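You operate a simulated robot arm through the tools that you are given. There is no shell and no other tool. Be economical: measure what you need, move in short steps, check, and stop when the job is done.

Carry out the task below with a simulated robot arm. There is one attempt and no reset: what you move stays moved.

JOB
Move the blue cap to the hot wheel and run at least 200 L of cold water.
Fine: zero the meter before you open the cold wheel; cold wheel to about 25, closed again under 900 L.

The check looks at the end state, three seconds after you hand in, the way a careful person would. Anything else that was tipped, shoved, dropped, spilled or broken makes it a failure. A push-on lid holds only when it is set on centred and level and pressed home; a screw cap is set on level and turned clockwise until tight.

ROBOT AND FRAMES
A 7-joint arm with a two-finger parallel gripper, fixed in place. Base frame: the origin is at the foot of the arm, x ahead of it, y to its left, z up. Units: m, degrees, N and s.
With the tool pointing down near the work surface it reaches from about 0.12 to 0.64 m from the base axis. Its first joint turns from -66.0 to 66.0 degrees. Payload 2.4 kg.
Tool frame: the origin (TCP) lies between the finger pads and is the grasp point; the fingertips stand 0.03 m ahead of it; z points along the fingers, y is the line along which they close. Largest opening 0.094 m; finger width 0.028, thickness 0.01; the body of the gripper, 0.05 by 0.096 m, starts 0.055 m behind the TCP.
Orientation is that of the tool frame in the base frame, as a unit quaternion [w, x, y, z]. With the fingers straight down and closing along the base's y, the tool's x points along the base's -x, its y along +y and its z along -z.

CONTROLS
- The arm moves only by the tool jog_arm. Its argument "moves" is a list that holds one entry, the list of rows, each a list of 7 numbers: the opening, from 0 (shut) to 1 (fully open), then the shift along the tool's x, y, z in units of 25 mm (1.0 is 25 mm), then the turn, a rotation vector about the tool's x, y, z in units of 5 degrees (1.0 is 5 degrees). In form: [[[claw, dx, dy, dz, wx, wy, wz], ...]]. A call has 1 to 12 rows; each row shifts and turns the commanded pose from where the row before left it, along the tool's axes as they then stand. A call with a number of a shift or a turn outside -1 to 1 is refused whole. Each row takes 0.2 s and may step no farther than 0.05 m and 8.6 degrees from the row before; otherwise, or with a gripper value out of range, the whole call is refused. Where a pose cannot be reached the arm comes as near as it can. A force on the tool above 90 N (or 10 N above the force at the start of the call, whichever is more), or a blocked arm, ends the call early, and 0.2 s more pass. The fingers move at their own pace (about 0.153 m/s each) and stop on an object; they squeeze with about 25 N. The grip force told is the motor's: it shows also when the fingers shut on nothing. Time passes only in rows, and 0.2 s behind the last, so rows that do not move let the fingers close. It gives the time, the measured TCP pose, the force on the tool (base axes), the opening and the grip force at its end, in the units of the frame above (readings bear some noise), with the torque about the TCP (base axes, N m) and any sound that the robot's microphone picked up.
- Cameras (640 x 400 px; columns grow to the right, rows downward): "scene" is fixed at [0.0357, 0.4794, 1.4271]; the picture's right is [-0.75, -0.66, 0.00], its down [-0.48, 0.54, -0.69] and it looks along [0.46, -0.52, -0.72] (base axes); focal length 317 px, centre (320, 200). "wrist" rides on the gripper at [0.076, 0.014, -0.103] in the tool frame; the picture's right is [-0.18, 0.98, 0.00], its down [-0.75, -0.14, -0.64] and it looks along [-0.63, -0.12, 0.77] (tool axes); focal length 243 px, centre (320, 200). There is no depth. A picture from a camera that has moved, and an enlarged one, comes with that camera's place and axes in the base frame and with its lens.
- capture(camera): a new picture of that camera. It takes no simulated time.
- enlarge(camera, box): a new picture of the part [left, top, right, bottom] of that camera's present view, enlarged. It takes no simulated time.
- job_done(): hands the job in; it is judged then, once.

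Go step by step. Nothing tells you positions but the pictures and the camera data: compare them with the known pose of the tool, close in by small moves and look again before you grip or let go. The budget is 120 turns and 84 pictures, counting those below and the enlarged ones. Unless the task says otherwise, let go and move clear before handing in, and close with one line.

The tools are called after "Call:" as name(argument=value, ...) on one line, values as JSON. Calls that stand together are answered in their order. jog_arm: Moves the arm, as the interface text tells. Its arguments: {"type":"object","properties":{"moves":{"type":"array","items":{"type":"array","items":{"type":"array","items":{"type":"number"}}}}},"required":["moves"]} The other tools are called the same way: capture (camera) takes a picture; enlarge (camera, box) takes an enlarged picture of a part of a camera's view; job_done () hands the job in.

At the start:

```text
t: 0.0
eef_pos: [0.4154, 0.0345, 0.9112]
tcp_rot: [0.0, 0.0, 1.0, 0.0]
contact_force: [0.1, -0.1, -0.5]
ft_torque: [0.02, 0.04, -0.05]
grip_width: 0.0941
grip_force: 0.1
```

scene: 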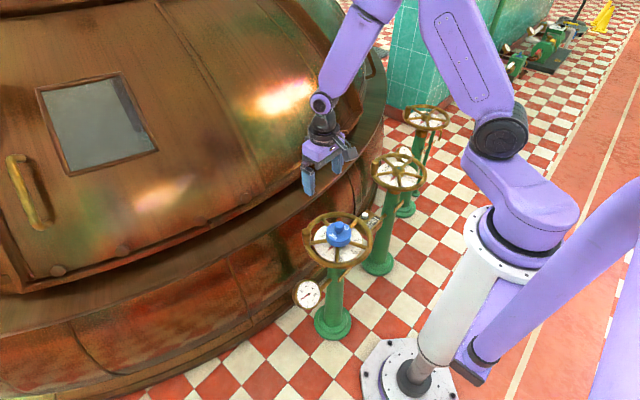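
wrist: 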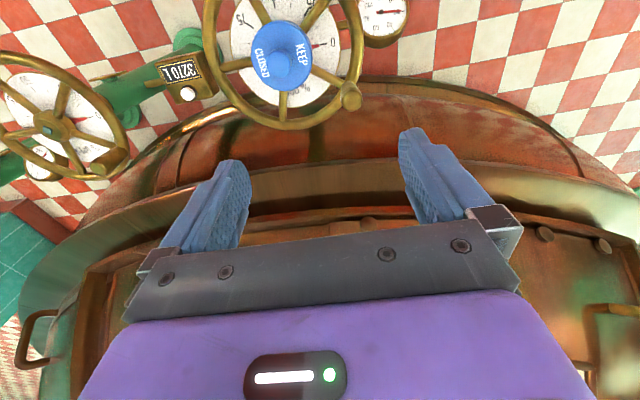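

I see three wheels on pedestals, a blue "KEEP CLOSED" cap on the nearest one, and a meter showing 3270 L with a button. I'll look closer at each before moving.

Call:
enlarge(camera="scene", box=[280, 180, 440, 280])

Call:
enlarge(camera="scene", box=[340, 90, 468, 170])

Call:
enlarge(camera="wrist", box=[160, 0, 416, 160])

Call:
enlarge(camera="wrist", box=[0, 40, 224, 180])

```text
4.00 times, centred on (360, 230) of scene
camera zoom: at [0.0357, 0.4794, 1.4271], right [-0.75, -0.66, 0.0], down [-0.48, 0.54, -0.69], along [0.46, -0.52, -0.72], focal length 1269 px, centre (160, 80)
```

zoom: 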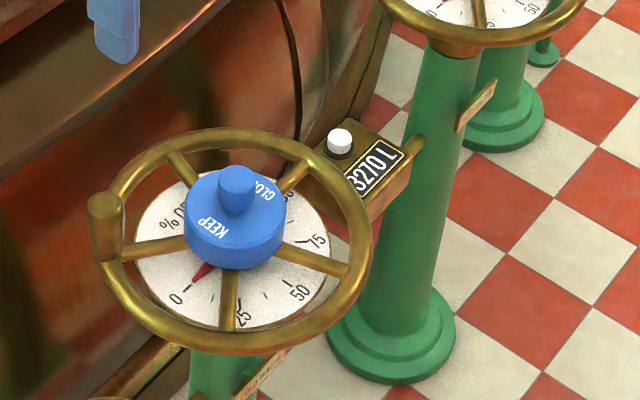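

```text
5.00 times, centred on (404, 130) of scene
camera zoom: at [0.0357, 0.4794, 1.4271], right [-0.75, -0.66, 0.0], down [-0.48, 0.54, -0.69], along [0.46, -0.52, -0.72], focal length 1586 px, centre (-100, 550)
```

zoom: 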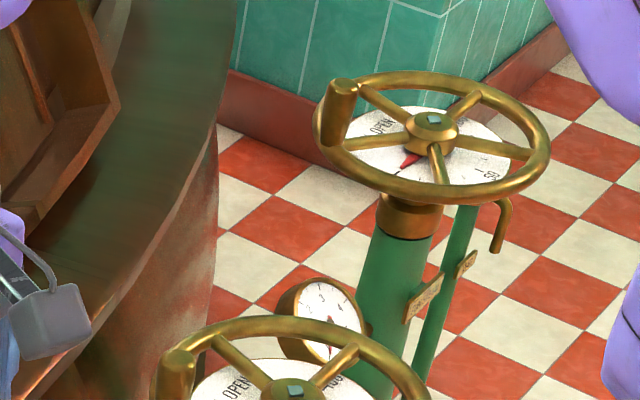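

```text
2.50 times, centred on (288, 80) of wrist
camera zoom: at [0.34, 0.0493, 1.0146], right [0.18, 0.98, 0.0], down [0.75, -0.14, 0.64], along [0.63, -0.12, -0.77], focal length 606 px, centre (400, 500)
```

zoom: 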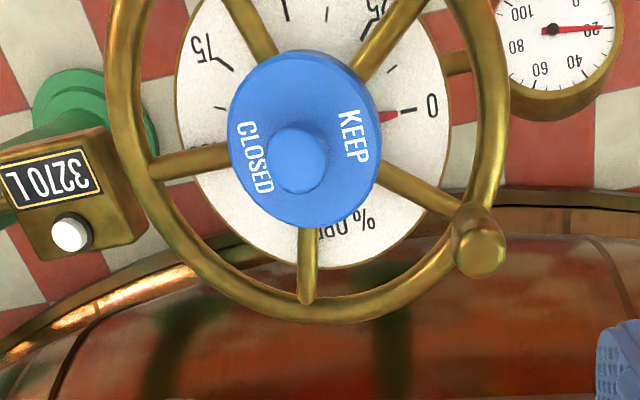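

```text
2.86 times, centred on (112, 110) of wrist
camera zoom: at [0.34, 0.0493, 1.0146], right [0.18, 0.98, 0.0], down [0.75, -0.14, 0.64], along [0.63, -0.12, -0.77], focal length 693 px, centre (914, 457)
```

zoom: 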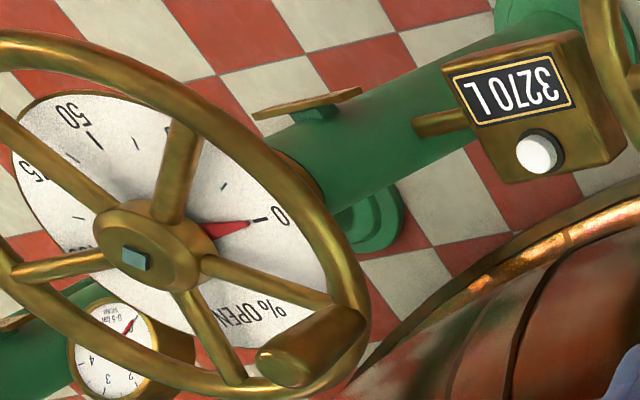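

I need to read the name plates on the pedestals to know which wheel is which.

Call:
enlarge(camera="scene", box=[324, 255, 372, 285])

Call:
enlarge(camera="scene", box=[384, 190, 416, 210])

Call:
enlarge(camera="scene", box=[412, 135, 444, 155])

```text
13.33 times, centred on (348, 270) of scene
camera zoom: at [0.0357, 0.4794, 1.4271], right [-0.75, -0.66, 0.0], down [-0.48, 0.54, -0.69], along [0.46, -0.52, -0.72], focal length 4230 px, centre (-53, -733)
```

zoom: 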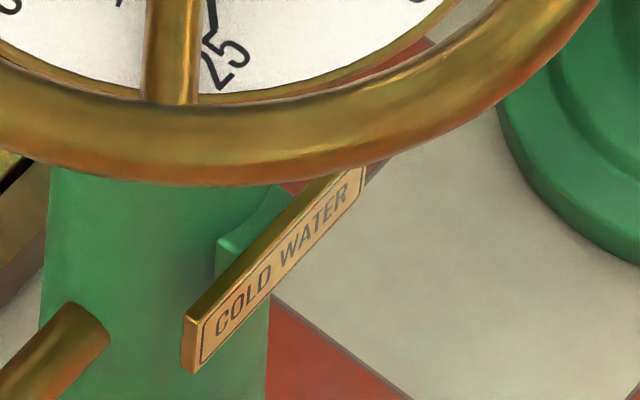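

```text
16.00 times, centred on (400, 200) of scene
camera zoom: at [0.0357, 0.4794, 1.4271], right [-0.75, -0.66, 0.0], down [-0.48, 0.54, -0.69], along [0.46, -0.52, -0.72], focal length 5076 px, centre (-960, 200)
```

zoom: 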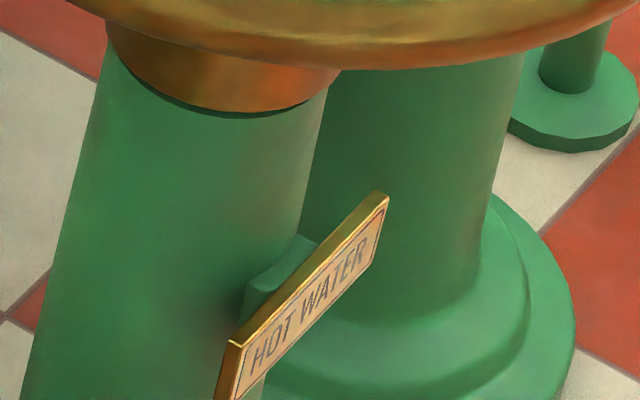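

```text
16.00 times, centred on (428, 145) of scene
camera zoom: at [0.0357, 0.4794, 1.4271], right [-0.75, -0.66, 0.0], down [-0.48, 0.54, -0.69], along [0.46, -0.52, -0.72], focal length 5076 px, centre (-1408, 1080)
```

zoom: 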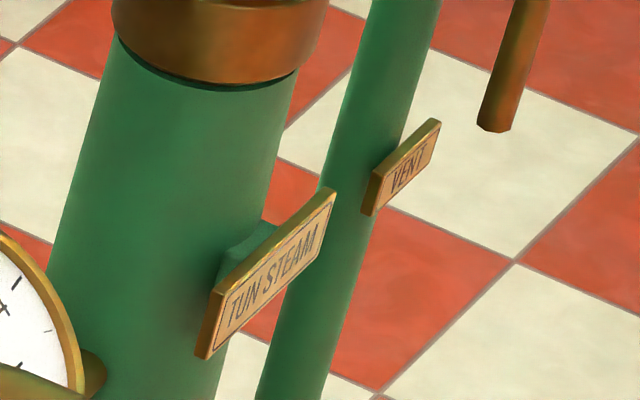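

Cold is the first wheel (cap on it), hot the second. The cap's knob looks to be at about (0.385, -0.002, 0.713), the hot hub at (0.423, -0.412, 0.64) and the meter button at (0.434, -0.227, 0.526). I'll move above the cap and look.

Call:
jog_arm(moves=[[[1, 0.25, -0.3, 0.8, 0, 0, 0], [1, 0.25, -0.3, 0.8, 0, 0, 0], [1, 0.25, -0.3, 0.8, 0, 0, 0], [1, 0.25, -0.3, 0.8, 0, 0, 0], [1, 0.22, -0.26, 0.8, 0, 0, 0]]])

Call:
capture(camera="wrist")

Call:
enlarge(camera="scene", box=[270, 150, 430, 250])

```text
t: 1.2
eef_pos: [0.3842, -0.0018, 0.8123]
tcp_rot: [0.0, 0.0, 1.0, 0.0]
contact_force: [-0.8, 0.6, 0.6]
ft_torque: [-0.01, -0.01, 0.01]
grip_width: 0.0941
grip_force: 0.2
```

```text
74 pictures are left
camera wrist: at [0.3105, 0.0133, 0.9143], right [0.18, 0.98, 0.0], down [0.75, -0.14, 0.64], along [0.63, -0.12, -0.77], focal length 243 px, centre (320, 200)
```

wrist: 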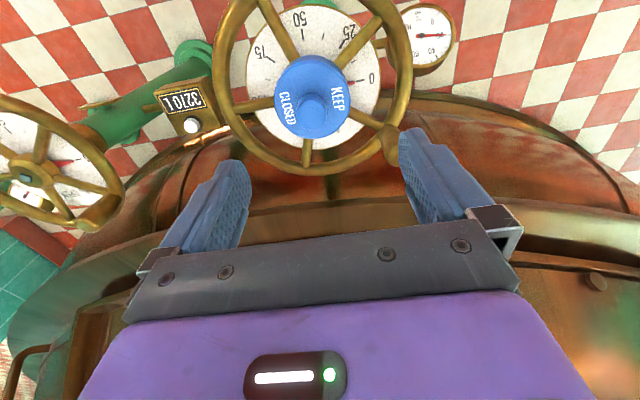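

```text
4.00 times, centred on (350, 200) of scene
camera zoom: at [0.0357, 0.4794, 1.4271], right [-0.75, -0.66, 0.0], down [-0.48, 0.54, -0.69], along [0.46, -0.52, -0.72], focal length 1269 px, centre (200, 200)
```

zoom: 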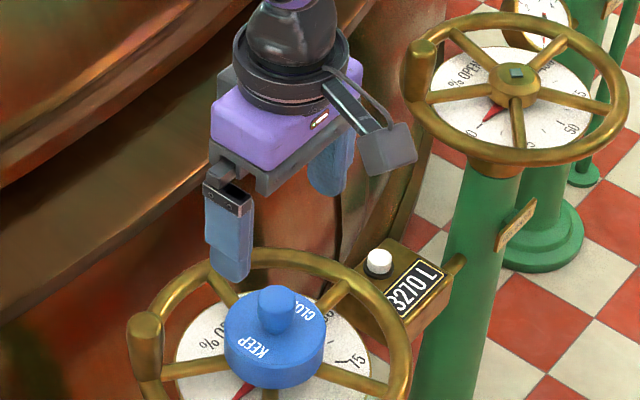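

Call:
enlarge(camera="wrist", box=[256, 40, 384, 120])

Call:
enlarge(camera="scene", box=[308, 210, 372, 250])

```text
5.00 times, centred on (320, 80) of wrist
camera zoom: at [0.3105, 0.0133, 0.9143], right [0.18, 0.98, 0.0], down [0.75, -0.14, 0.64], along [0.63, -0.12, -0.77], focal length 1213 px, centre (320, 800)
```

zoom: 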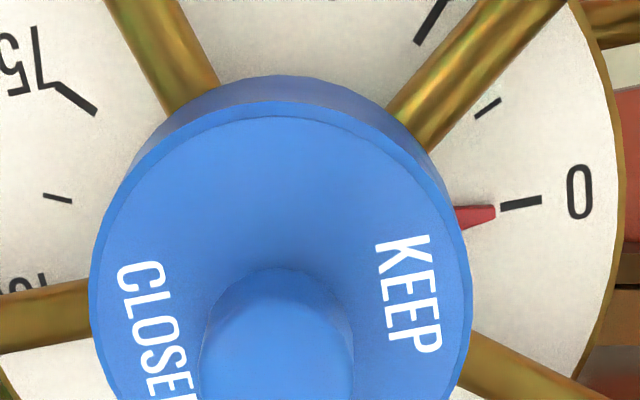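

```text
10.00 times, centred on (340, 230) of scene
camera zoom: at [0.0357, 0.4794, 1.4271], right [-0.75, -0.66, 0.0], down [-0.48, 0.54, -0.69], along [0.46, -0.52, -0.72], focal length 3173 px, centre (120, -100)
```

zoom: 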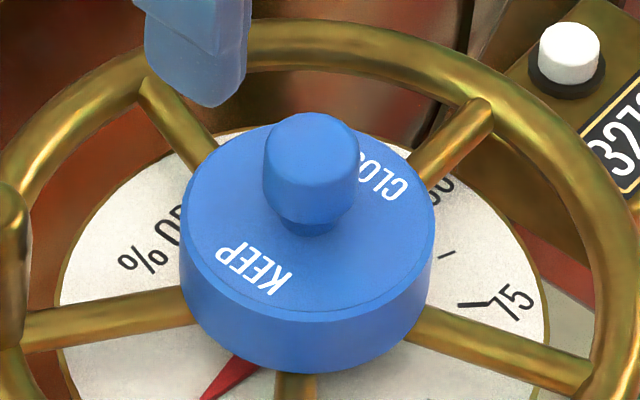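

Knob refined to about (0.386, -0.006), top near z 0.71. I'll lower to just above it and compare with the fingers.

Call:
jog_arm(moves=[[[1, -0.08, -0.16, 0.8, 0, 0, 0], [1, 0, 0, 0.9, 0, 0, 0], [1, 0, 0, 0.8, 0, 0, 0]]])

Call:
capture(camera="wrist")

Call:
enlarge(camera="scene", box=[292, 190, 388, 250])

```text
t: 2.0
eef_pos: [0.3884, -0.0059, 0.7502]
tcp_rot: [-0.001, 0.0, 1.0, 0.0]
contact_force: [-0.8, 0.2, -0.3]
ft_torque: [0.06, 0.0, -0.03]
grip_width: 0.0941
grip_force: 0.1
```

```text
70 pictures are left
camera wrist: at [0.3126, 0.0095, 0.8518], right [0.18, 0.98, 0.0], down [0.75, -0.14, 0.64], along [0.63, -0.12, -0.77], focal length 243 px, centre (320, 200)
```

wrist: 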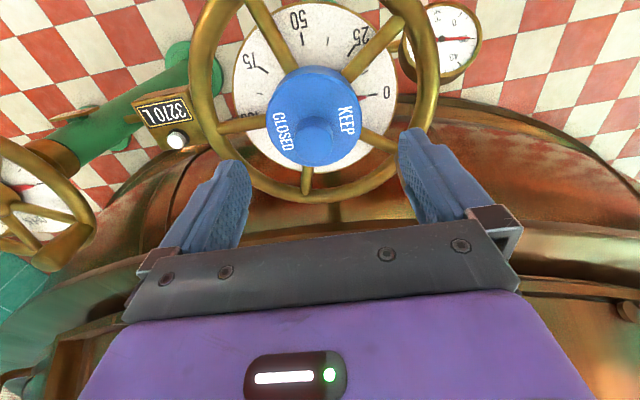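

```text
6.67 times, centred on (340, 220) of scene
camera zoom: at [0.0357, 0.4794, 1.4271], right [-0.75, -0.66, 0.0], down [-0.48, 0.54, -0.69], along [0.46, -0.52, -0.72], focal length 2115 px, centre (187, 67)
```

zoom: 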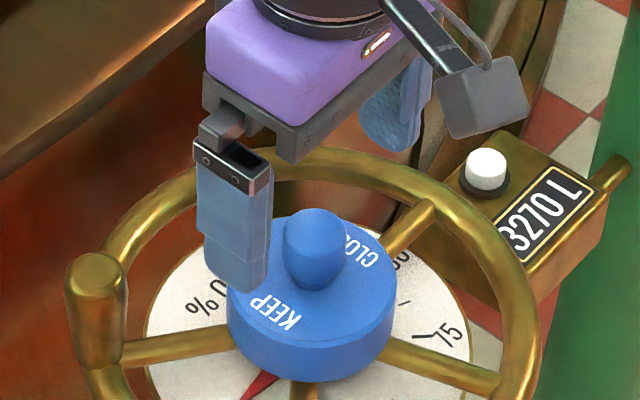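

Fingers and knob line up to within a few mm. I'll shift slightly toward the base, narrow the fingers and lower to knob height.

Call:
jog_arm(moves=[[[0.6, 0.16, 0, 0, 0, 0, 0], [0.6, 0, 0, 0.6, 0, 0, 0], [0.6, 0, 0, 0.6, 0, 0, 0], [0.6, 0, 0, 0, 0, 0, 0]]])

Call:
enlarge(camera="wrist", box=[220, 70, 444, 210])

Call:
enlarge(camera="scene", box=[308, 200, 372, 240])

```text
t: 3.0
eef_pos: [0.3833, -0.0046, 0.7195]
tcp_rot: [0.001, 0.0, 1.0, 0.0]
contact_force: [0.2, -0.7, 0.7]
ft_torque: [0.0, -0.01, -0.01]
grip_width: 0.0566
grip_force: 0.1
```

```text
2.86 times, centred on (332, 140) of wrist
camera zoom: at [0.3083, 0.009, 0.8226], right [0.18, 0.98, 0.0], down [0.75, -0.14, 0.64], along [0.63, -0.12, -0.77], focal length 693 px, centre (286, 371)
```

zoom: 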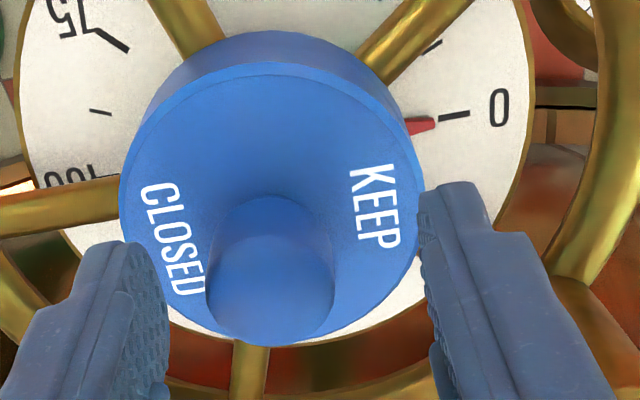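

```text
10.00 times, centred on (340, 220) of scene
camera zoom: at [0.0357, 0.4794, 1.4271], right [-0.75, -0.66, 0.0], down [-0.48, 0.54, -0.69], along [0.46, -0.52, -0.72], focal length 3173 px, centre (120, 0)
```

zoom: 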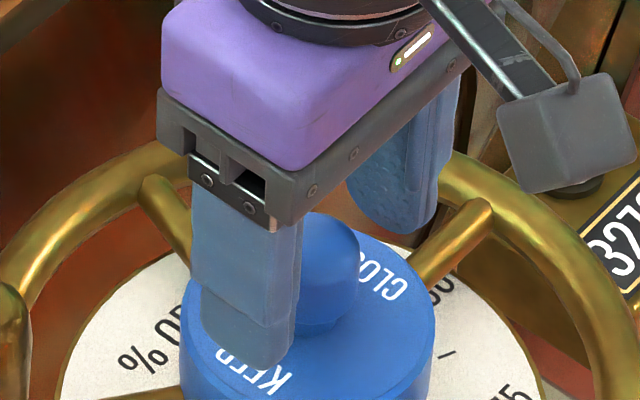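

The knob sits about 3 mm toward -y and -x of the tool axis. Small correction, slightly lower, then close.

Call:
jog_arm(moves=[[[0.6, 0.12, -0.12, 0.2, 0, 0, 0], [0.6, 0, 0, 0, 0, 0, 0], [0, 0, 0, 0, 0, 0, 0], [0, 0, 0, 0, 0, 0, 0]]])

Call:
enlarge(camera="wrist", box=[220, 70, 444, 210])

```text
t: 4.0
eef_pos: [0.3797, -0.0093, 0.7153]
tcp_rot: [-0.001, 0.0, 1.0, 0.0]
contact_force: [-0.1, -0.2, 1.0]
ft_torque: [-0.13, -0.03, 0.01]
grip_width: 0.027
grip_force: 25.5
```

```text
2.86 times, centred on (332, 140) of wrist
camera zoom: at [0.305, 0.0058, 0.8177], right [0.18, 0.98, 0.0], down [0.75, -0.14, 0.64], along [0.63, -0.12, -0.77], focal length 693 px, centre (286, 371)
```

zoom: 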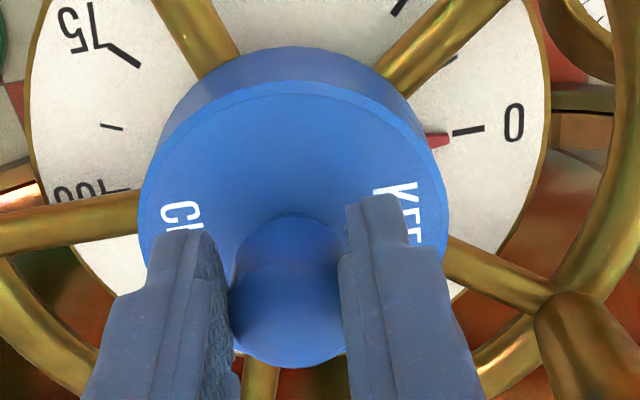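

Grip holds at 27 mm. I'll lift gently and watch the force to see whether it's push-on or threaded.

Call:
jog_arm(moves=[[[0, 0, 0, -0.1, 0, 0, 0], [0, 0, 0, -0.1, 0, 0, 0], [0, 0, 0, -0.1, 0, 0, 0]]])

Call:
enlarge(camera="wrist", box=[220, 70, 444, 210])

```text
t: 4.8
eef_pos: [0.3794, -0.0076, 0.7226]
tcp_rot: [0.0, -0.001, 1.0, 0.0]
contact_force: [0.2, -0.3, -1.5]
ft_torque: [0.01, 0.01, 0.0]
grip_width: 0.0271
grip_force: 25.3
```

```text
2.86 times, centred on (332, 140) of wrist
camera zoom: at [0.3047, 0.0061, 0.8248], right [0.18, 0.98, 0.0], down [0.75, -0.14, 0.64], along [0.63, -0.12, -0.77], focal length 693 px, centre (286, 371)
```

zoom: 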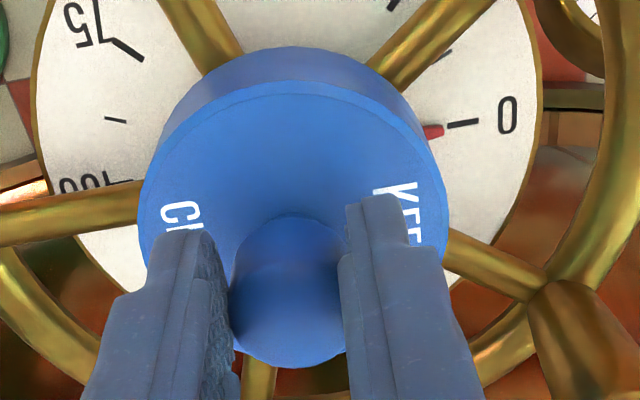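

The cap lifts freely. I'll raise it well clear and look at the bare cold hub for comparison with the hot one.

Call:
jog_arm(moves=[[[0, 0, 0, -0.8, 0, 0, 0], [0, 0, 0, -0.8, 0, 0, 0], [0, 0, 0, -0.8, 0, 0, 0], [0, 0, -0.8, -0.8, 0, 0, 0], [0, 0, -1, 0, 0, 0, 0], [0, 0, -1, 0, 0, 0, 0], [0, 0, -1, 0, 0, 0, 0]]])

Call:
capture(camera="wrist")

Call:
capture(camera="scene")

Call:
enlarge(camera="scene", box=[288, 200, 384, 260])

```text
t: 6.4
eef_pos: [0.3805, -0.104, 0.8018]
tcp_rot: [0.0, 0.001, 1.0, 0.001]
contact_force: [-0.8, -0.4, -0.9]
ft_torque: [-0.01, 0.02, 0.04]
grip_width: 0.0269
grip_force: 24.9
```

```text
64 pictures are left
camera wrist: at [0.3045, -0.0893, 0.9051], right [0.18, 0.98, 0.0], down [0.75, -0.14, 0.64], along [0.63, -0.12, -0.77], focal length 243 px, centre (320, 200)
```

wrist: 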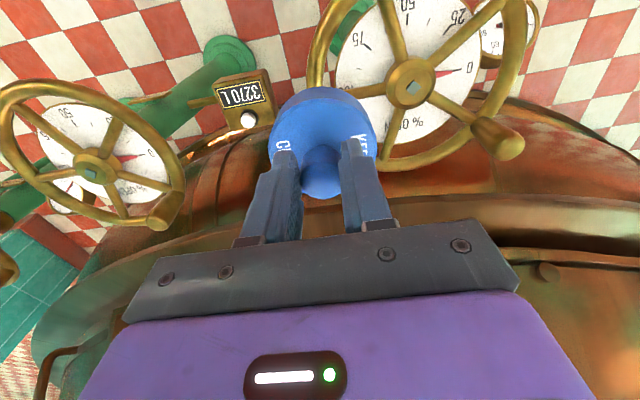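

```text
63 pictures are left
```

scene: 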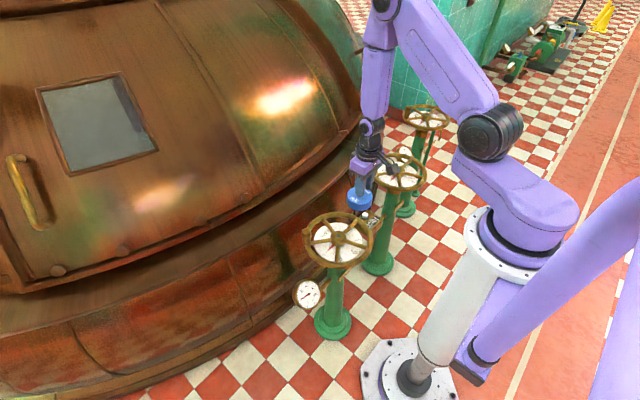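

```text
6.67 times, centred on (336, 230) of scene
camera zoom: at [0.0357, 0.4794, 1.4271], right [-0.75, -0.66, 0.0], down [-0.48, 0.54, -0.69], along [0.46, -0.52, -0.72], focal length 2115 px, centre (213, 0)
```

zoom: 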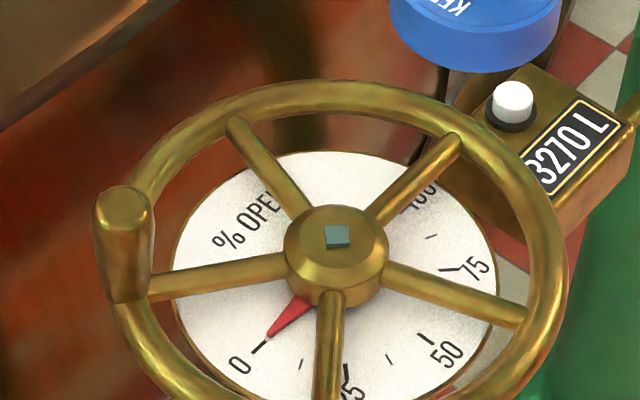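

Cold nut is visible; hub-to-hub offset appears to be about (+0.034, -0.401). I'll carry the cap to above the hot wheel.

Call:
jog_arm(moves=[[[0, -0.1, -0.9, -0.4, 0, 0, 0], [0, -0.12, -1, -0.4, 0, 0, 0], [0, -0.12, -1, 0, 0, 0, 0], [0, -0.12, -1, 0, 0, 0, 0], [0, -0.12, -1, 0, 0, 0, 0], [0, -0.12, -1, 0, 0, 0, 0], [0, -0.12, -1, 0, 0, 0, 0], [0, -0.12, -1, 0, 0, 0, 0], [0, -0.12, -1, 0, 0, 0, 0], [0, -0.12, -1, 0, 0, 0, 0], [0, -0.12, -1, 0, 0, 0, 0], [0, -0.06, -0.7, 0, 0, 0, 0]]])

Call:
capture(camera="wrist")

Call:
enlarge(camera="scene", box=[336, 110, 464, 190])

```text
t: 9.0
eef_pos: [0.4133, -0.3943, 0.8226]
tcp_rot: [0.0, -0.001, 1.0, -0.001]
contact_force: [-0.2, 0.1, -1.5]
ft_torque: [-0.03, -0.02, 0.01]
grip_width: 0.0269
grip_force: 25.0
```

```text
61 pictures are left
camera wrist: at [0.3382, -0.3789, 0.9238], right [0.18, 0.98, 0.0], down [0.75, -0.14, 0.64], along [0.63, -0.12, -0.77], focal length 243 px, centre (320, 200)
```

wrist: 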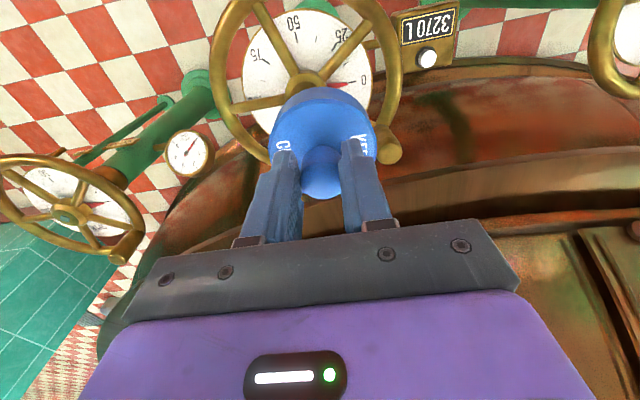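

```text
5.00 times, centred on (400, 150) of scene
camera zoom: at [0.0357, 0.4794, 1.4271], right [-0.75, -0.66, 0.0], down [-0.48, 0.54, -0.69], along [0.46, -0.52, -0.72], focal length 1586 px, centre (-80, 450)
```

zoom: 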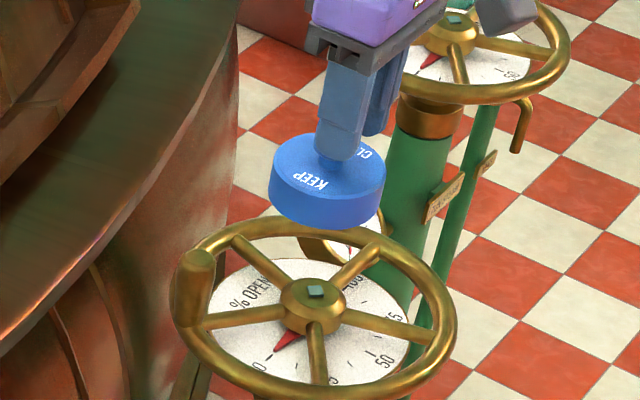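

Comparing dial marks with the earlier cold-wheel view gives a hub offset of (+0.032, -0.401), so target TCP is about (0.412, -0.4095). Moving there and partway down.

Call:
jog_arm(moves=[[[0, 0.05, -0.61, 0, 0, 0, 0], [0, 0, 0, 0.9, 0, 0, 0], [0, 0, 0, 0.9, 0, 0, 0], [0, 0, 0, 0, 0, 0, 0]]])

Call:
capture(camera="wrist")

Call:
enlarge(camera="scene", box=[360, 130, 440, 180])

```text
t: 10.0
eef_pos: [0.4133, -0.4084, 0.7778]
tcp_rot: [0.0, 0.0, 1.0, 0.0]
contact_force: [0.0, 0.2, -1.0]
ft_torque: [-0.03, 0.06, 0.01]
grip_width: 0.027
grip_force: 25.1
```

```text
59 pictures are left
camera wrist: at [0.3381, -0.3948, 0.8793], right [0.18, 0.98, 0.0], down [0.75, -0.14, 0.64], along [0.63, -0.12, -0.77], focal length 243 px, centre (320, 200)
```

wrist: 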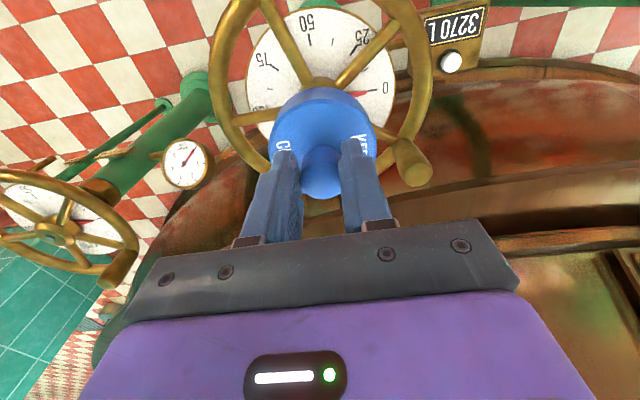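

```text
8.00 times, centred on (400, 155) of scene
camera zoom: at [0.0358, 0.4794, 1.4271], right [-0.75, -0.66, 0.0], down [-0.48, 0.54, -0.69], along [0.46, -0.52, -0.72], focal length 2538 px, centre (-320, 560)
```

zoom: 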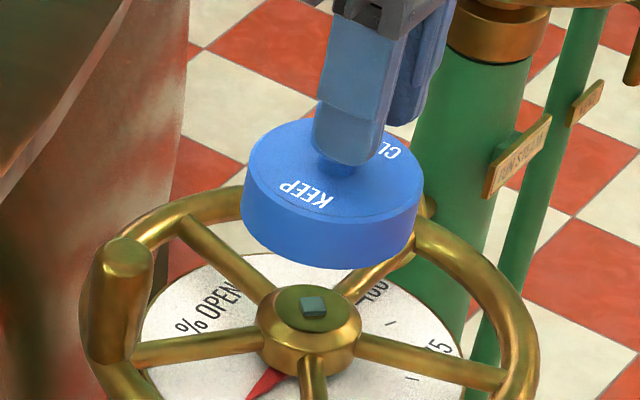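

Close alignment; I'll lower further to the same height as an earlier cold-wheel picture for a direct comparison.

Call:
jog_arm(moves=[[[0, 0, 0, 0.55, 0, 0, 0], [0, 0, 0, 0.55, 0, 0, 0], [0, 0, 0, 0, 0, 0, 0]]])

Call:
capture(camera="wrist")

Call:
enlarge(camera="scene", box=[360, 130, 440, 180])

```text
t: 10.8
eef_pos: [0.4122, -0.4092, 0.7491]
tcp_rot: [0.0, 0.001, 1.0, 0.001]
contact_force: [-0.1, -0.5, -0.6]
ft_torque: [0.01, -0.02, 0.02]
grip_width: 0.027
grip_force: 25.0
```

```text
57 pictures are left
camera wrist: at [0.3374, -0.3944, 0.8514], right [0.18, 0.98, 0.0], down [0.75, -0.14, 0.64], along [0.63, -0.12, -0.77], focal length 243 px, centre (320, 200)
```

wrist: 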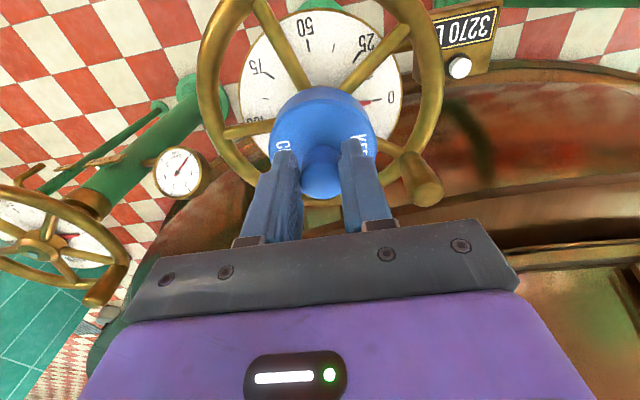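

```text
8.00 times, centred on (400, 155) of scene
camera zoom: at [0.0357, 0.4794, 1.4271], right [-0.75, -0.66, 0.0], down [-0.48, 0.54, -0.69], along [0.46, -0.52, -0.72], focal length 2538 px, centre (-320, 560)
```

zoom: 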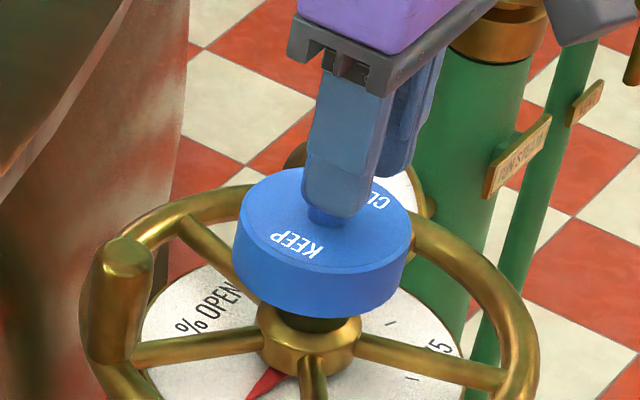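

Both scene-axes checks agree within 1–2 mm. Lowering most of the way, then checking force.

Call:
jog_arm(moves=[[[0, 0, 0, 0.4, 0, 0, 0], [0, 0, 0, 0.3, 0, 0, 0], [0, 0, 0, 0.2, 0, 0, 0]]])

Call:
enlarge(camera="scene", box=[360, 130, 440, 180])

Call:
enlarge(camera="wrist", box=[160, 0, 480, 200])

```text
t: 11.6
eef_pos: [0.4135, -0.4084, 0.7266]
tcp_rot: [-0.001, 0.0, 1.0, 0.0]
contact_force: [0.8, -0.3, -1.7]
ft_torque: [0.0, -0.02, 0.0]
grip_width: 0.0269
grip_force: 24.9
```

```text
8.00 times, centred on (400, 155) of scene
camera zoom: at [0.0357, 0.4794, 1.4271], right [-0.75, -0.66, 0.0], down [-0.48, 0.54, -0.69], along [0.46, -0.52, -0.72], focal length 2538 px, centre (-320, 560)
```

zoom: 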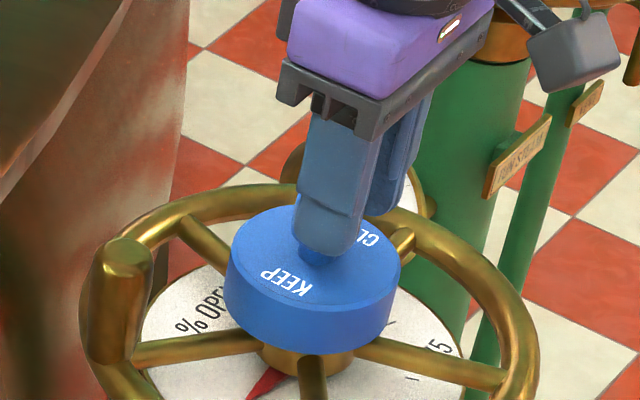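

```text
2.00 times, centred on (320, 100) of wrist
camera zoom: at [0.3379, -0.3939, 0.8294], right [0.18, 0.98, 0.0], down [0.75, -0.14, 0.64], along [0.63, -0.12, -0.77], focal length 485 px, centre (320, 400)
```

zoom: 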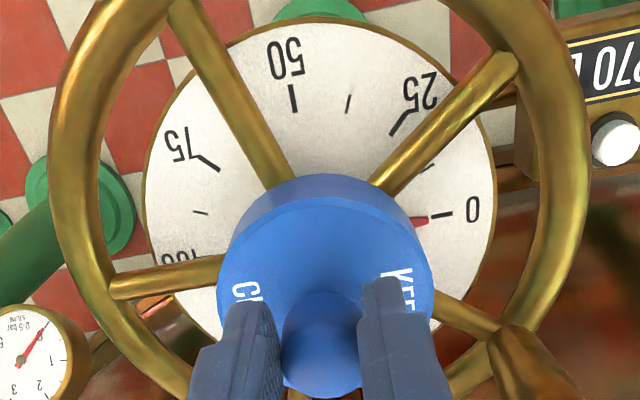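

Comparison with the cold lift-off view suggests a ~2 mm shift toward the base. Correcting and lowering onto the hub.

Call:
jog_arm(moves=[[[0, 0.08, -0.03, 0, 0, 0, 0], [0, 0, 0, 0.2, 0, 0, 0], [0, 0, 0, 0.2, 0, 0, 0], [0, 0, 0, 0, 0, 0, 0]]])

Call:
enlarge(camera="scene", box=[360, 130, 440, 180])

```text
t: 12.6
eef_pos: [0.411, -0.4109, 0.715]
tcp_rot: [0.0, 0.0, 1.0, 0.0]
contact_force: [0.2, 1.0, -1.5]
ft_torque: [-0.01, 0.01, 0.0]
grip_width: 0.0269
grip_force: 25.4
```

```text
8.00 times, centred on (400, 155) of scene
camera zoom: at [0.0357, 0.4794, 1.4271], right [-0.75, -0.66, 0.0], down [-0.48, 0.54, -0.69], along [0.46, -0.52, -0.72], focal length 2538 px, centre (-320, 560)
```

zoom: 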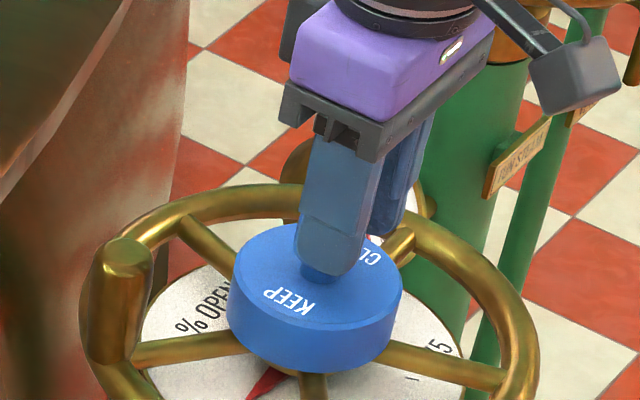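

No contact yet. Continuing down in small steps until it seats.

Call:
jog_arm(moves=[[[0, 0, 0, 0.1, 0, 0, 0], [0, 0, 0, 0, 0, 0, 0]]])

```text
t: 13.2
eef_pos: [0.4109, -0.41, 0.7137]
tcp_rot: [-0.001, 0.0, 1.0, 0.0]
contact_force: [-3.7, 4.4, 18.8]
ft_torque: [0.13, -0.06, 0.09]
grip_width: 0.0273
grip_force: 24.1
```

Contact at 18.8 N, at the same height as it sat on the cold hub. I'll press a little more to make sure it's home.

Call:
jog_arm(moves=[[[0, 0, 0, 0.06, 0, 0, 0], [0, 0, 0, 0.04, 0, 0, 0]]])

Call:
enlarge(camera="scene", box=[360, 130, 440, 180])

Call:
enlarge(camera="wrist", box=[220, 70, 444, 210])

```text
t: 13.8
eef_pos: [0.4113, -0.4101, 0.7134]
tcp_rot: [0.001, 0.0, 1.0, 0.0]
contact_force: [-1.6, 1.9, 19.7]
ft_torque: [0.13, -0.16, 0.04]
grip_width: 0.0271
grip_force: 25.4
```

```text
8.00 times, centred on (400, 155) of scene
camera zoom: at [0.0354, 0.4797, 1.427], right [-0.75, -0.66, 0.0], down [-0.48, 0.54, -0.69], along [0.46, -0.52, -0.72], focal length 2538 px, centre (-320, 560)
```

zoom: 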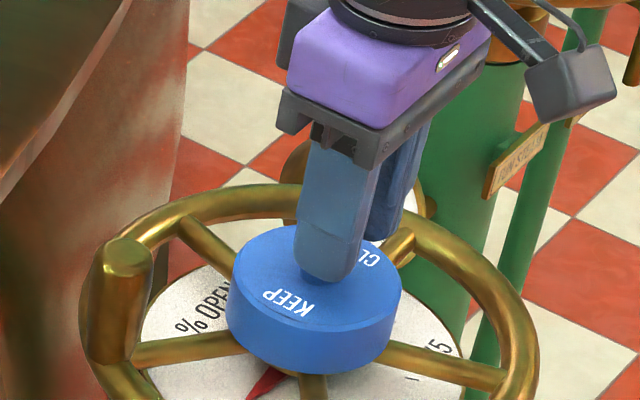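

```text
2.86 times, centred on (332, 140) of wrist
camera zoom: at [0.3358, -0.3954, 0.8146], right [0.18, 0.98, 0.0], down [0.75, -0.14, 0.64], along [0.63, -0.12, -0.77], focal length 693 px, centre (286, 371)
```

zoom: 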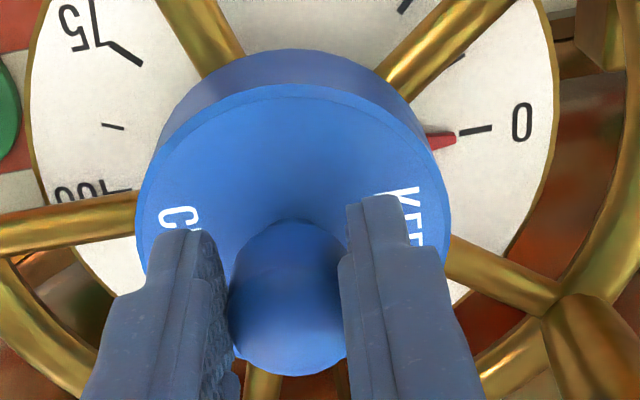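

Forces plateau and the view matches the seated cap on the cold hub. I'll release, rise, and look.

Call:
jog_arm(moves=[[[0, 0, 0, -0.08, 0, 0, 0], [0.5, 0, 0, 0, 0, 0, 0], [0.5, 0, 0, 0, 0, 0, 0], [0.5, 0, 0, -0.8, 0, 0, 0], [0.5, 0, 0, -0.8, 0, 0, 0]]])

Call:
enlarge(camera="scene", box=[360, 130, 440, 180])

Call:
enlarge(camera="wrist", box=[160, 0, 480, 200])

```text
t: 15.0
eef_pos: [0.4108, -0.4118, 0.7555]
tcp_rot: [0.0, 0.001, 1.0, -0.001]
contact_force: [-0.2, 0.2, -0.2]
ft_torque: [0.04, 0.0, -0.04]
grip_width: 0.0469
grip_force: 0.1
```

```text
8.00 times, centred on (400, 155) of scene
camera zoom: at [0.0357, 0.4794, 1.4271], right [-0.75, -0.66, 0.0], down [-0.48, 0.54, -0.69], along [0.46, -0.52, -0.72], focal length 2538 px, centre (-320, 560)
```

zoom: 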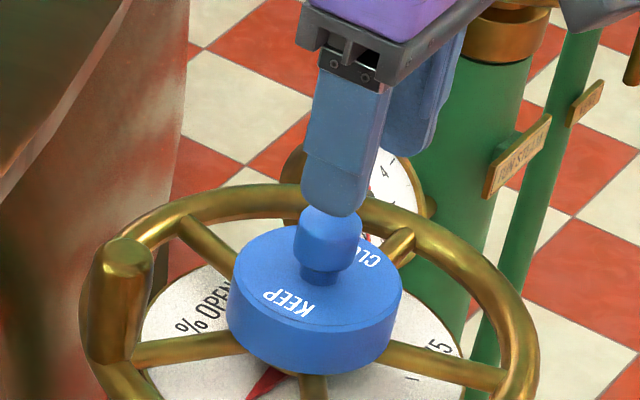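

```text
2.00 times, centred on (320, 100) of wrist
camera zoom: at [0.3354, -0.3964, 0.8574], right [0.18, 0.98, 0.0], down [0.75, -0.14, 0.64], along [0.63, -0.12, -0.77], focal length 485 px, centre (320, 400)
```

zoom: 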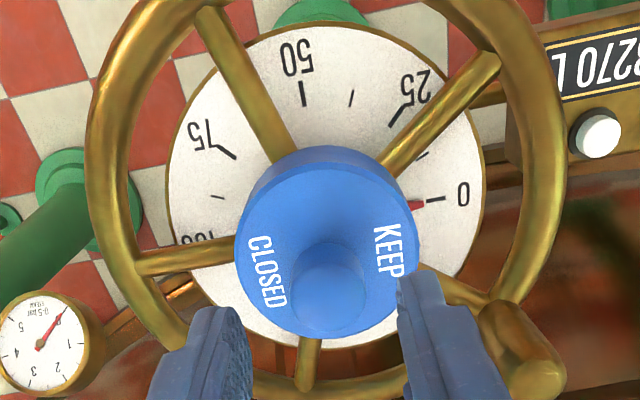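

The cap looks level and centred. I'll close the fingers and press the knob from above to be sure it is home.

Call:
jog_arm(moves=[[[0, 0, 0, 0, 0, 0, 0], [0, 0, 0, 0, 0, 0, 0], [0, 0, 0, 0.35, 0, 0, 0], [0, 0, 0, 0.2, 0, 0, 0]]])

```text
t: 16.0
eef_pos: [0.4104, -0.4092, 0.7418]
tcp_rot: [0.0, 0.0, 1.0, 0.0]
contact_force: [-1.1, -0.8, 0.3]
ft_torque: [-0.02, 0.0, 0.01]
grip_width: 0.0
grip_force: 24.4
```

Call:
jog_arm(moves=[[[0, 0, 0, 0.1, 0, 0, 0], [0, 0, 0, 0.1, 0, 0, 0]]])

```text
t: 16.6
eef_pos: [0.4082, -0.4093, 0.7373]
tcp_rot: [0.0, 0.0, 1.0, 0.001]
contact_force: [-0.6, -0.3, 0.0]
ft_torque: [0.02, 0.05, -0.02]
grip_width: 0.0
grip_force: 25.1
```

Not in contact yet; stepping further.

Call:
jog_arm(moves=[[[0, 0, 0, 0.1, 0, 0, 0], [0, 0, 0, 0.06, 0, 0, 0]]])

Call:
enlarge(camera="scene", box=[360, 130, 440, 180])

```text
t: 17.2
eef_pos: [0.4111, -0.4103, 0.7319]
tcp_rot: [0.001, 0.0, 1.0, 0.0]
contact_force: [-0.8, -0.5, -0.4]
ft_torque: [0.03, -0.01, -0.01]
grip_width: 0.0
grip_force: 24.1
```

```text
8.00 times, centred on (400, 155) of scene
camera zoom: at [0.0357, 0.4794, 1.4271], right [-0.75, -0.66, 0.0], down [-0.48, 0.54, -0.69], along [0.46, -0.52, -0.72], focal length 2538 px, centre (-320, 560)
```

zoom: 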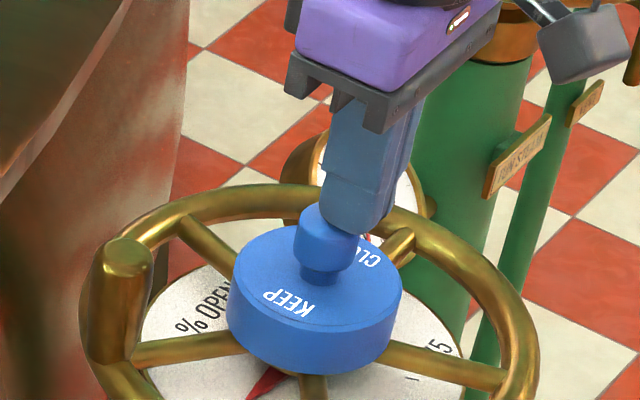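

The fingers are beside the knob: the knob's real axis is about 13–15 mm further in +x than the TCP (I'd gripped it at the pad edge). I'll raise, shift +x, and come down again for the press.

Call:
jog_arm(moves=[[[0, 0, 0, -0.8, 0, 0, 0], [0, -0.56, 0, 0, 0, 0, 0], [0, 0, 0, 0.4, 0, 0, 0], [0, 0, 0, 0, 0, 0, 0]]])

Call:
enlarge(camera="scene", box=[360, 130, 440, 180])

Call:
enlarge(camera="wrist", box=[240, 60, 400, 160])

```text
t: 18.2
eef_pos: [0.4247, -0.41, 0.7409]
tcp_rot: [0.0, 0.0, 1.0, 0.0]
contact_force: [0.3, 0.0, -0.1]
ft_torque: [-0.02, 0.02, 0.02]
grip_width: 0.0
grip_force: 25.0
```

```text
8.00 times, centred on (400, 155) of scene
camera zoom: at [0.0357, 0.4794, 1.4271], right [-0.75, -0.66, 0.0], down [-0.48, 0.54, -0.69], along [0.46, -0.52, -0.72], focal length 2538 px, centre (-320, 560)
```

zoom: 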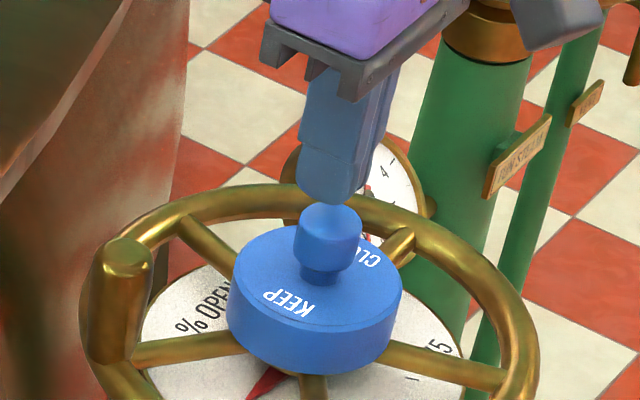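

```text
4.00 times, centred on (320, 110) of wrist
camera zoom: at [0.3497, -0.3953, 0.8429], right [0.18, 0.98, 0.0], down [0.75, -0.14, 0.64], along [0.63, -0.12, -0.77], focal length 970 px, centre (320, 560)
```

zoom: 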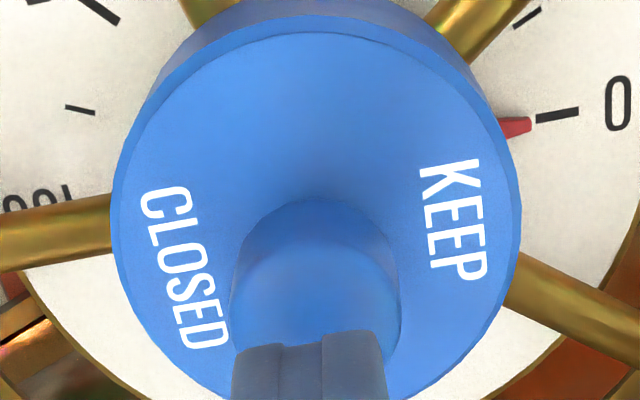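

Now the fingertips are over the knob. Pressing down slowly.

Call:
jog_arm(moves=[[[0, 0, 0, 0.2, 0, 0, 0], [0, 0, 0, 0.1, 0, 0, 0], [0, 0, 0, 0.1, 0, 0, 0]]])

```text
t: 19.0
eef_pos: [0.4242, -0.4105, 0.7302]
tcp_rot: [0.0, 0.0, 1.0, 0.0]
contact_force: [0.0, 0.1, -0.3]
ft_torque: [-0.04, 0.04, 0.0]
grip_width: 0.0
grip_force: 24.8
```

Call:
jog_arm(moves=[[[0, 0, 0, 0.1, 0, 0, 0], [0, 0, 0, 0.1, 0, 0, 0]]])

Call:
enlarge(camera="scene", box=[360, 130, 440, 180])

```text
t: 19.6
eef_pos: [0.4241, -0.4098, 0.7282]
tcp_rot: [0.001, -0.001, 1.0, 0.001]
contact_force: [-10.0, 9.4, 37.8]
ft_torque: [0.26, 0.41, 0.01]
grip_width: 0.0
grip_force: 24.9
```

```text
8.00 times, centred on (400, 155) of scene
camera zoom: at [0.035, 0.4801, 1.4269], right [-0.75, -0.66, 0.0], down [-0.48, 0.54, -0.7], along [0.46, -0.52, -0.72], focal length 2538 px, centre (-320, 560)
```

zoom: 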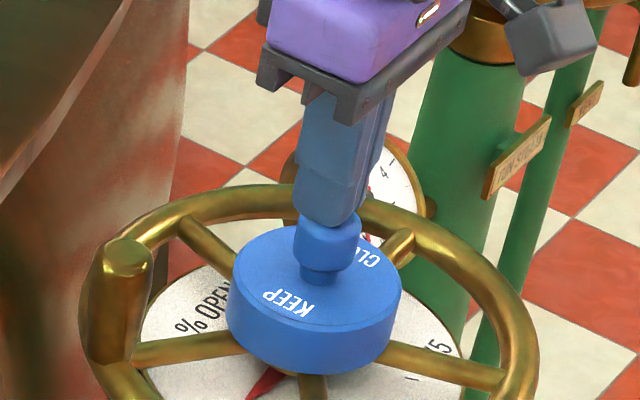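

Pressed with 38 N with no movement — the cap is home. Now rising and moving above the meter button, now estimated at (0.439, -0.237, 0.51).

Call:
jog_arm(moves=[[[0, 0, 0, -1, 0, 0, 0], [0, 0, 0, -1, 0, 0, 0], [0, 0, 0, -1, 0, 0, 0], [0, -0.08, 1, 0, 0, 0, 0], [0, -0.08, 1, 0, 0, 0, 0], [0, -0.08, 1, 0, 0, 0, 0], [0, -0.08, 1, 0, 0, 0, 0], [0, -0.08, 1, 0, 0, 0, 0], [0, -0.08, 1, 0, 0, 0, 0], [0, -0.08, 0.9, 0, 0, 0, 0], [0, 0, 0, 0, 0, 0, 0]]])

Call:
capture(camera="wrist")

Call:
enlarge(camera="scene", box=[288, 130, 448, 230])

```text
t: 22.0
eef_pos: [0.4391, -0.2358, 0.8002]
tcp_rot: [0.0, 0.0, 1.0, 0.0]
contact_force: [0.3, 0.0, 0.3]
ft_torque: [0.0, 0.01, -0.01]
grip_width: 0.0
grip_force: 25.0
```

```text
44 pictures are left
camera wrist: at [0.3635, -0.2224, 0.9029], right [0.18, 0.98, 0.0], down [0.75, -0.14, 0.64], along [0.63, -0.12, -0.77], focal length 243 px, centre (320, 200)
```

wrist: 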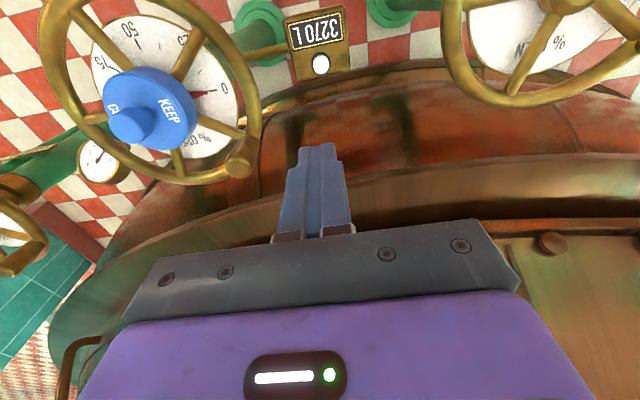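

```text
4.00 times, centred on (368, 180) of scene
camera zoom: at [0.0357, 0.4794, 1.4271], right [-0.75, -0.66, 0.0], down [-0.48, 0.54, -0.69], along [0.46, -0.52, -0.72], focal length 1269 px, centre (128, 280)
```

zoom: 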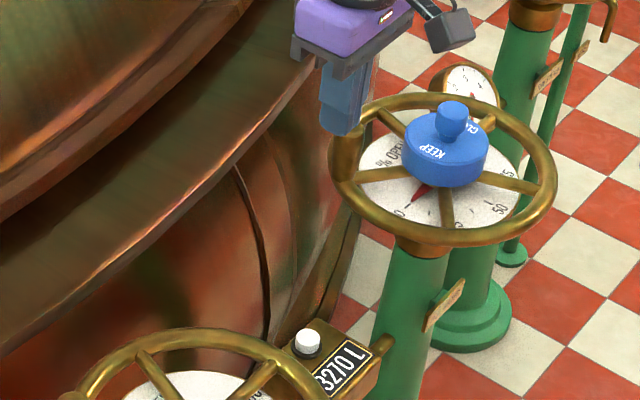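

Path down to the button looks clear of wheels and kettle. Descending in steps.

Call:
jog_arm(moves=[[[0, 0, 0, 1, 0, 0, 0], [0, 0, 0, 1, 0, 0, 0], [0, 0, 0, 1, 0, 0, 0], [0, 0, 0, 1, 0, 0, 0], [0, 0, 0, 1, 0, 0, 0], [0, 0, 0, 1, 0, 0, 0], [0, 0, 0, 1, 0, 0, 0], [0, 0, 0, 1, 0, 0, 0], [0, 0, 0, 0, 0, 0, 0]]])

Call:
capture(camera="wrist")

Call:
enlarge(camera="scene", box=[328, 170, 408, 220])

```text
t: 24.0
eef_pos: [0.4396, -0.2372, 0.6013]
tcp_rot: [0.0, 0.0, 1.0, 0.0]
contact_force: [-0.2, -0.6, -0.1]
ft_torque: [0.03, -0.02, -0.02]
grip_width: 0.0
grip_force: 25.1
```

```text
42 pictures are left
camera wrist: at [0.3643, -0.223, 0.7037], right [0.18, 0.98, 0.0], down [0.75, -0.14, 0.64], along [0.63, -0.12, -0.77], focal length 243 px, centre (320, 200)
```

wrist: 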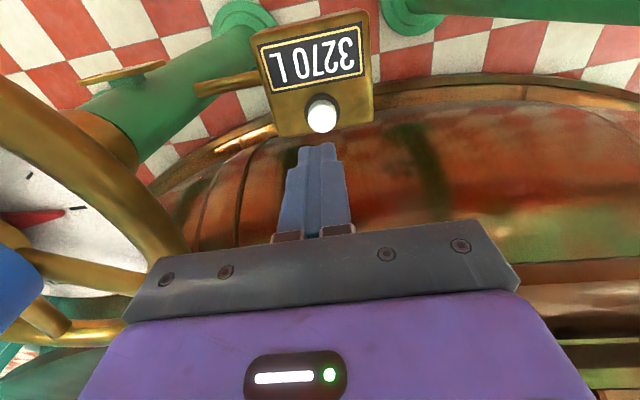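

```text
8.00 times, centred on (368, 195) of scene
camera zoom: at [0.0357, 0.4794, 1.4271], right [-0.75, -0.66, 0.0], down [-0.48, 0.54, -0.69], along [0.46, -0.52, -0.72], focal length 2538 px, centre (-64, 240)
```

zoom: 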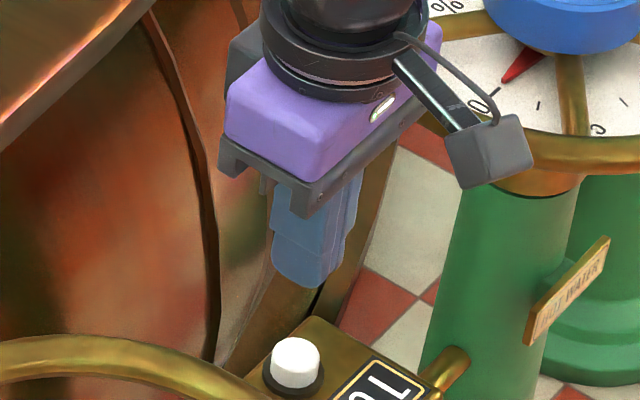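

Aligned in both views. Descending to just above the button, then pressing gently.

Call:
jog_arm(moves=[[[0, 0, 0, 0.9, 0, 0, 0], [0, 0, 0, 0.8, 0, 0, 0], [0, 0, 0, 0.3, 0, 0, 0], [0, 0, 0, 0.15, 0, 0, 0]]])

Call:
enlarge(camera="scene", box=[328, 180, 408, 230])

```text
t: 25.0
eef_pos: [0.4383, -0.237, 0.5479]
tcp_rot: [0.0, 0.0, 1.0, 0.0]
contact_force: [0.2, 0.4, 0.4]
ft_torque: [0.03, 0.0, -0.02]
grip_width: 0.0
grip_force: 25.2
```

```text
8.00 times, centred on (368, 205) of scene
camera zoom: at [0.0357, 0.4794, 1.4271], right [-0.75, -0.66, 0.0], down [-0.48, 0.54, -0.69], along [0.46, -0.52, -0.72], focal length 2538 px, centre (-64, 160)
```

zoom: 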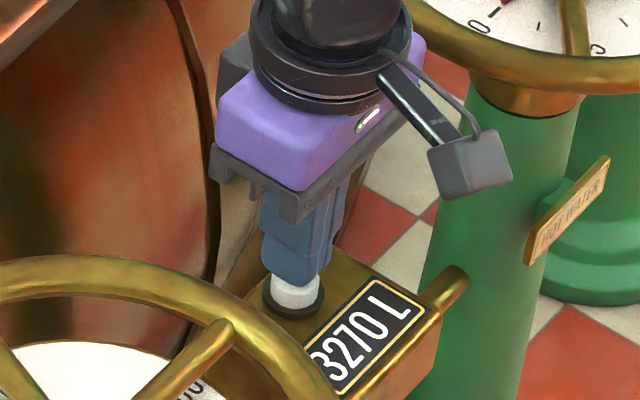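

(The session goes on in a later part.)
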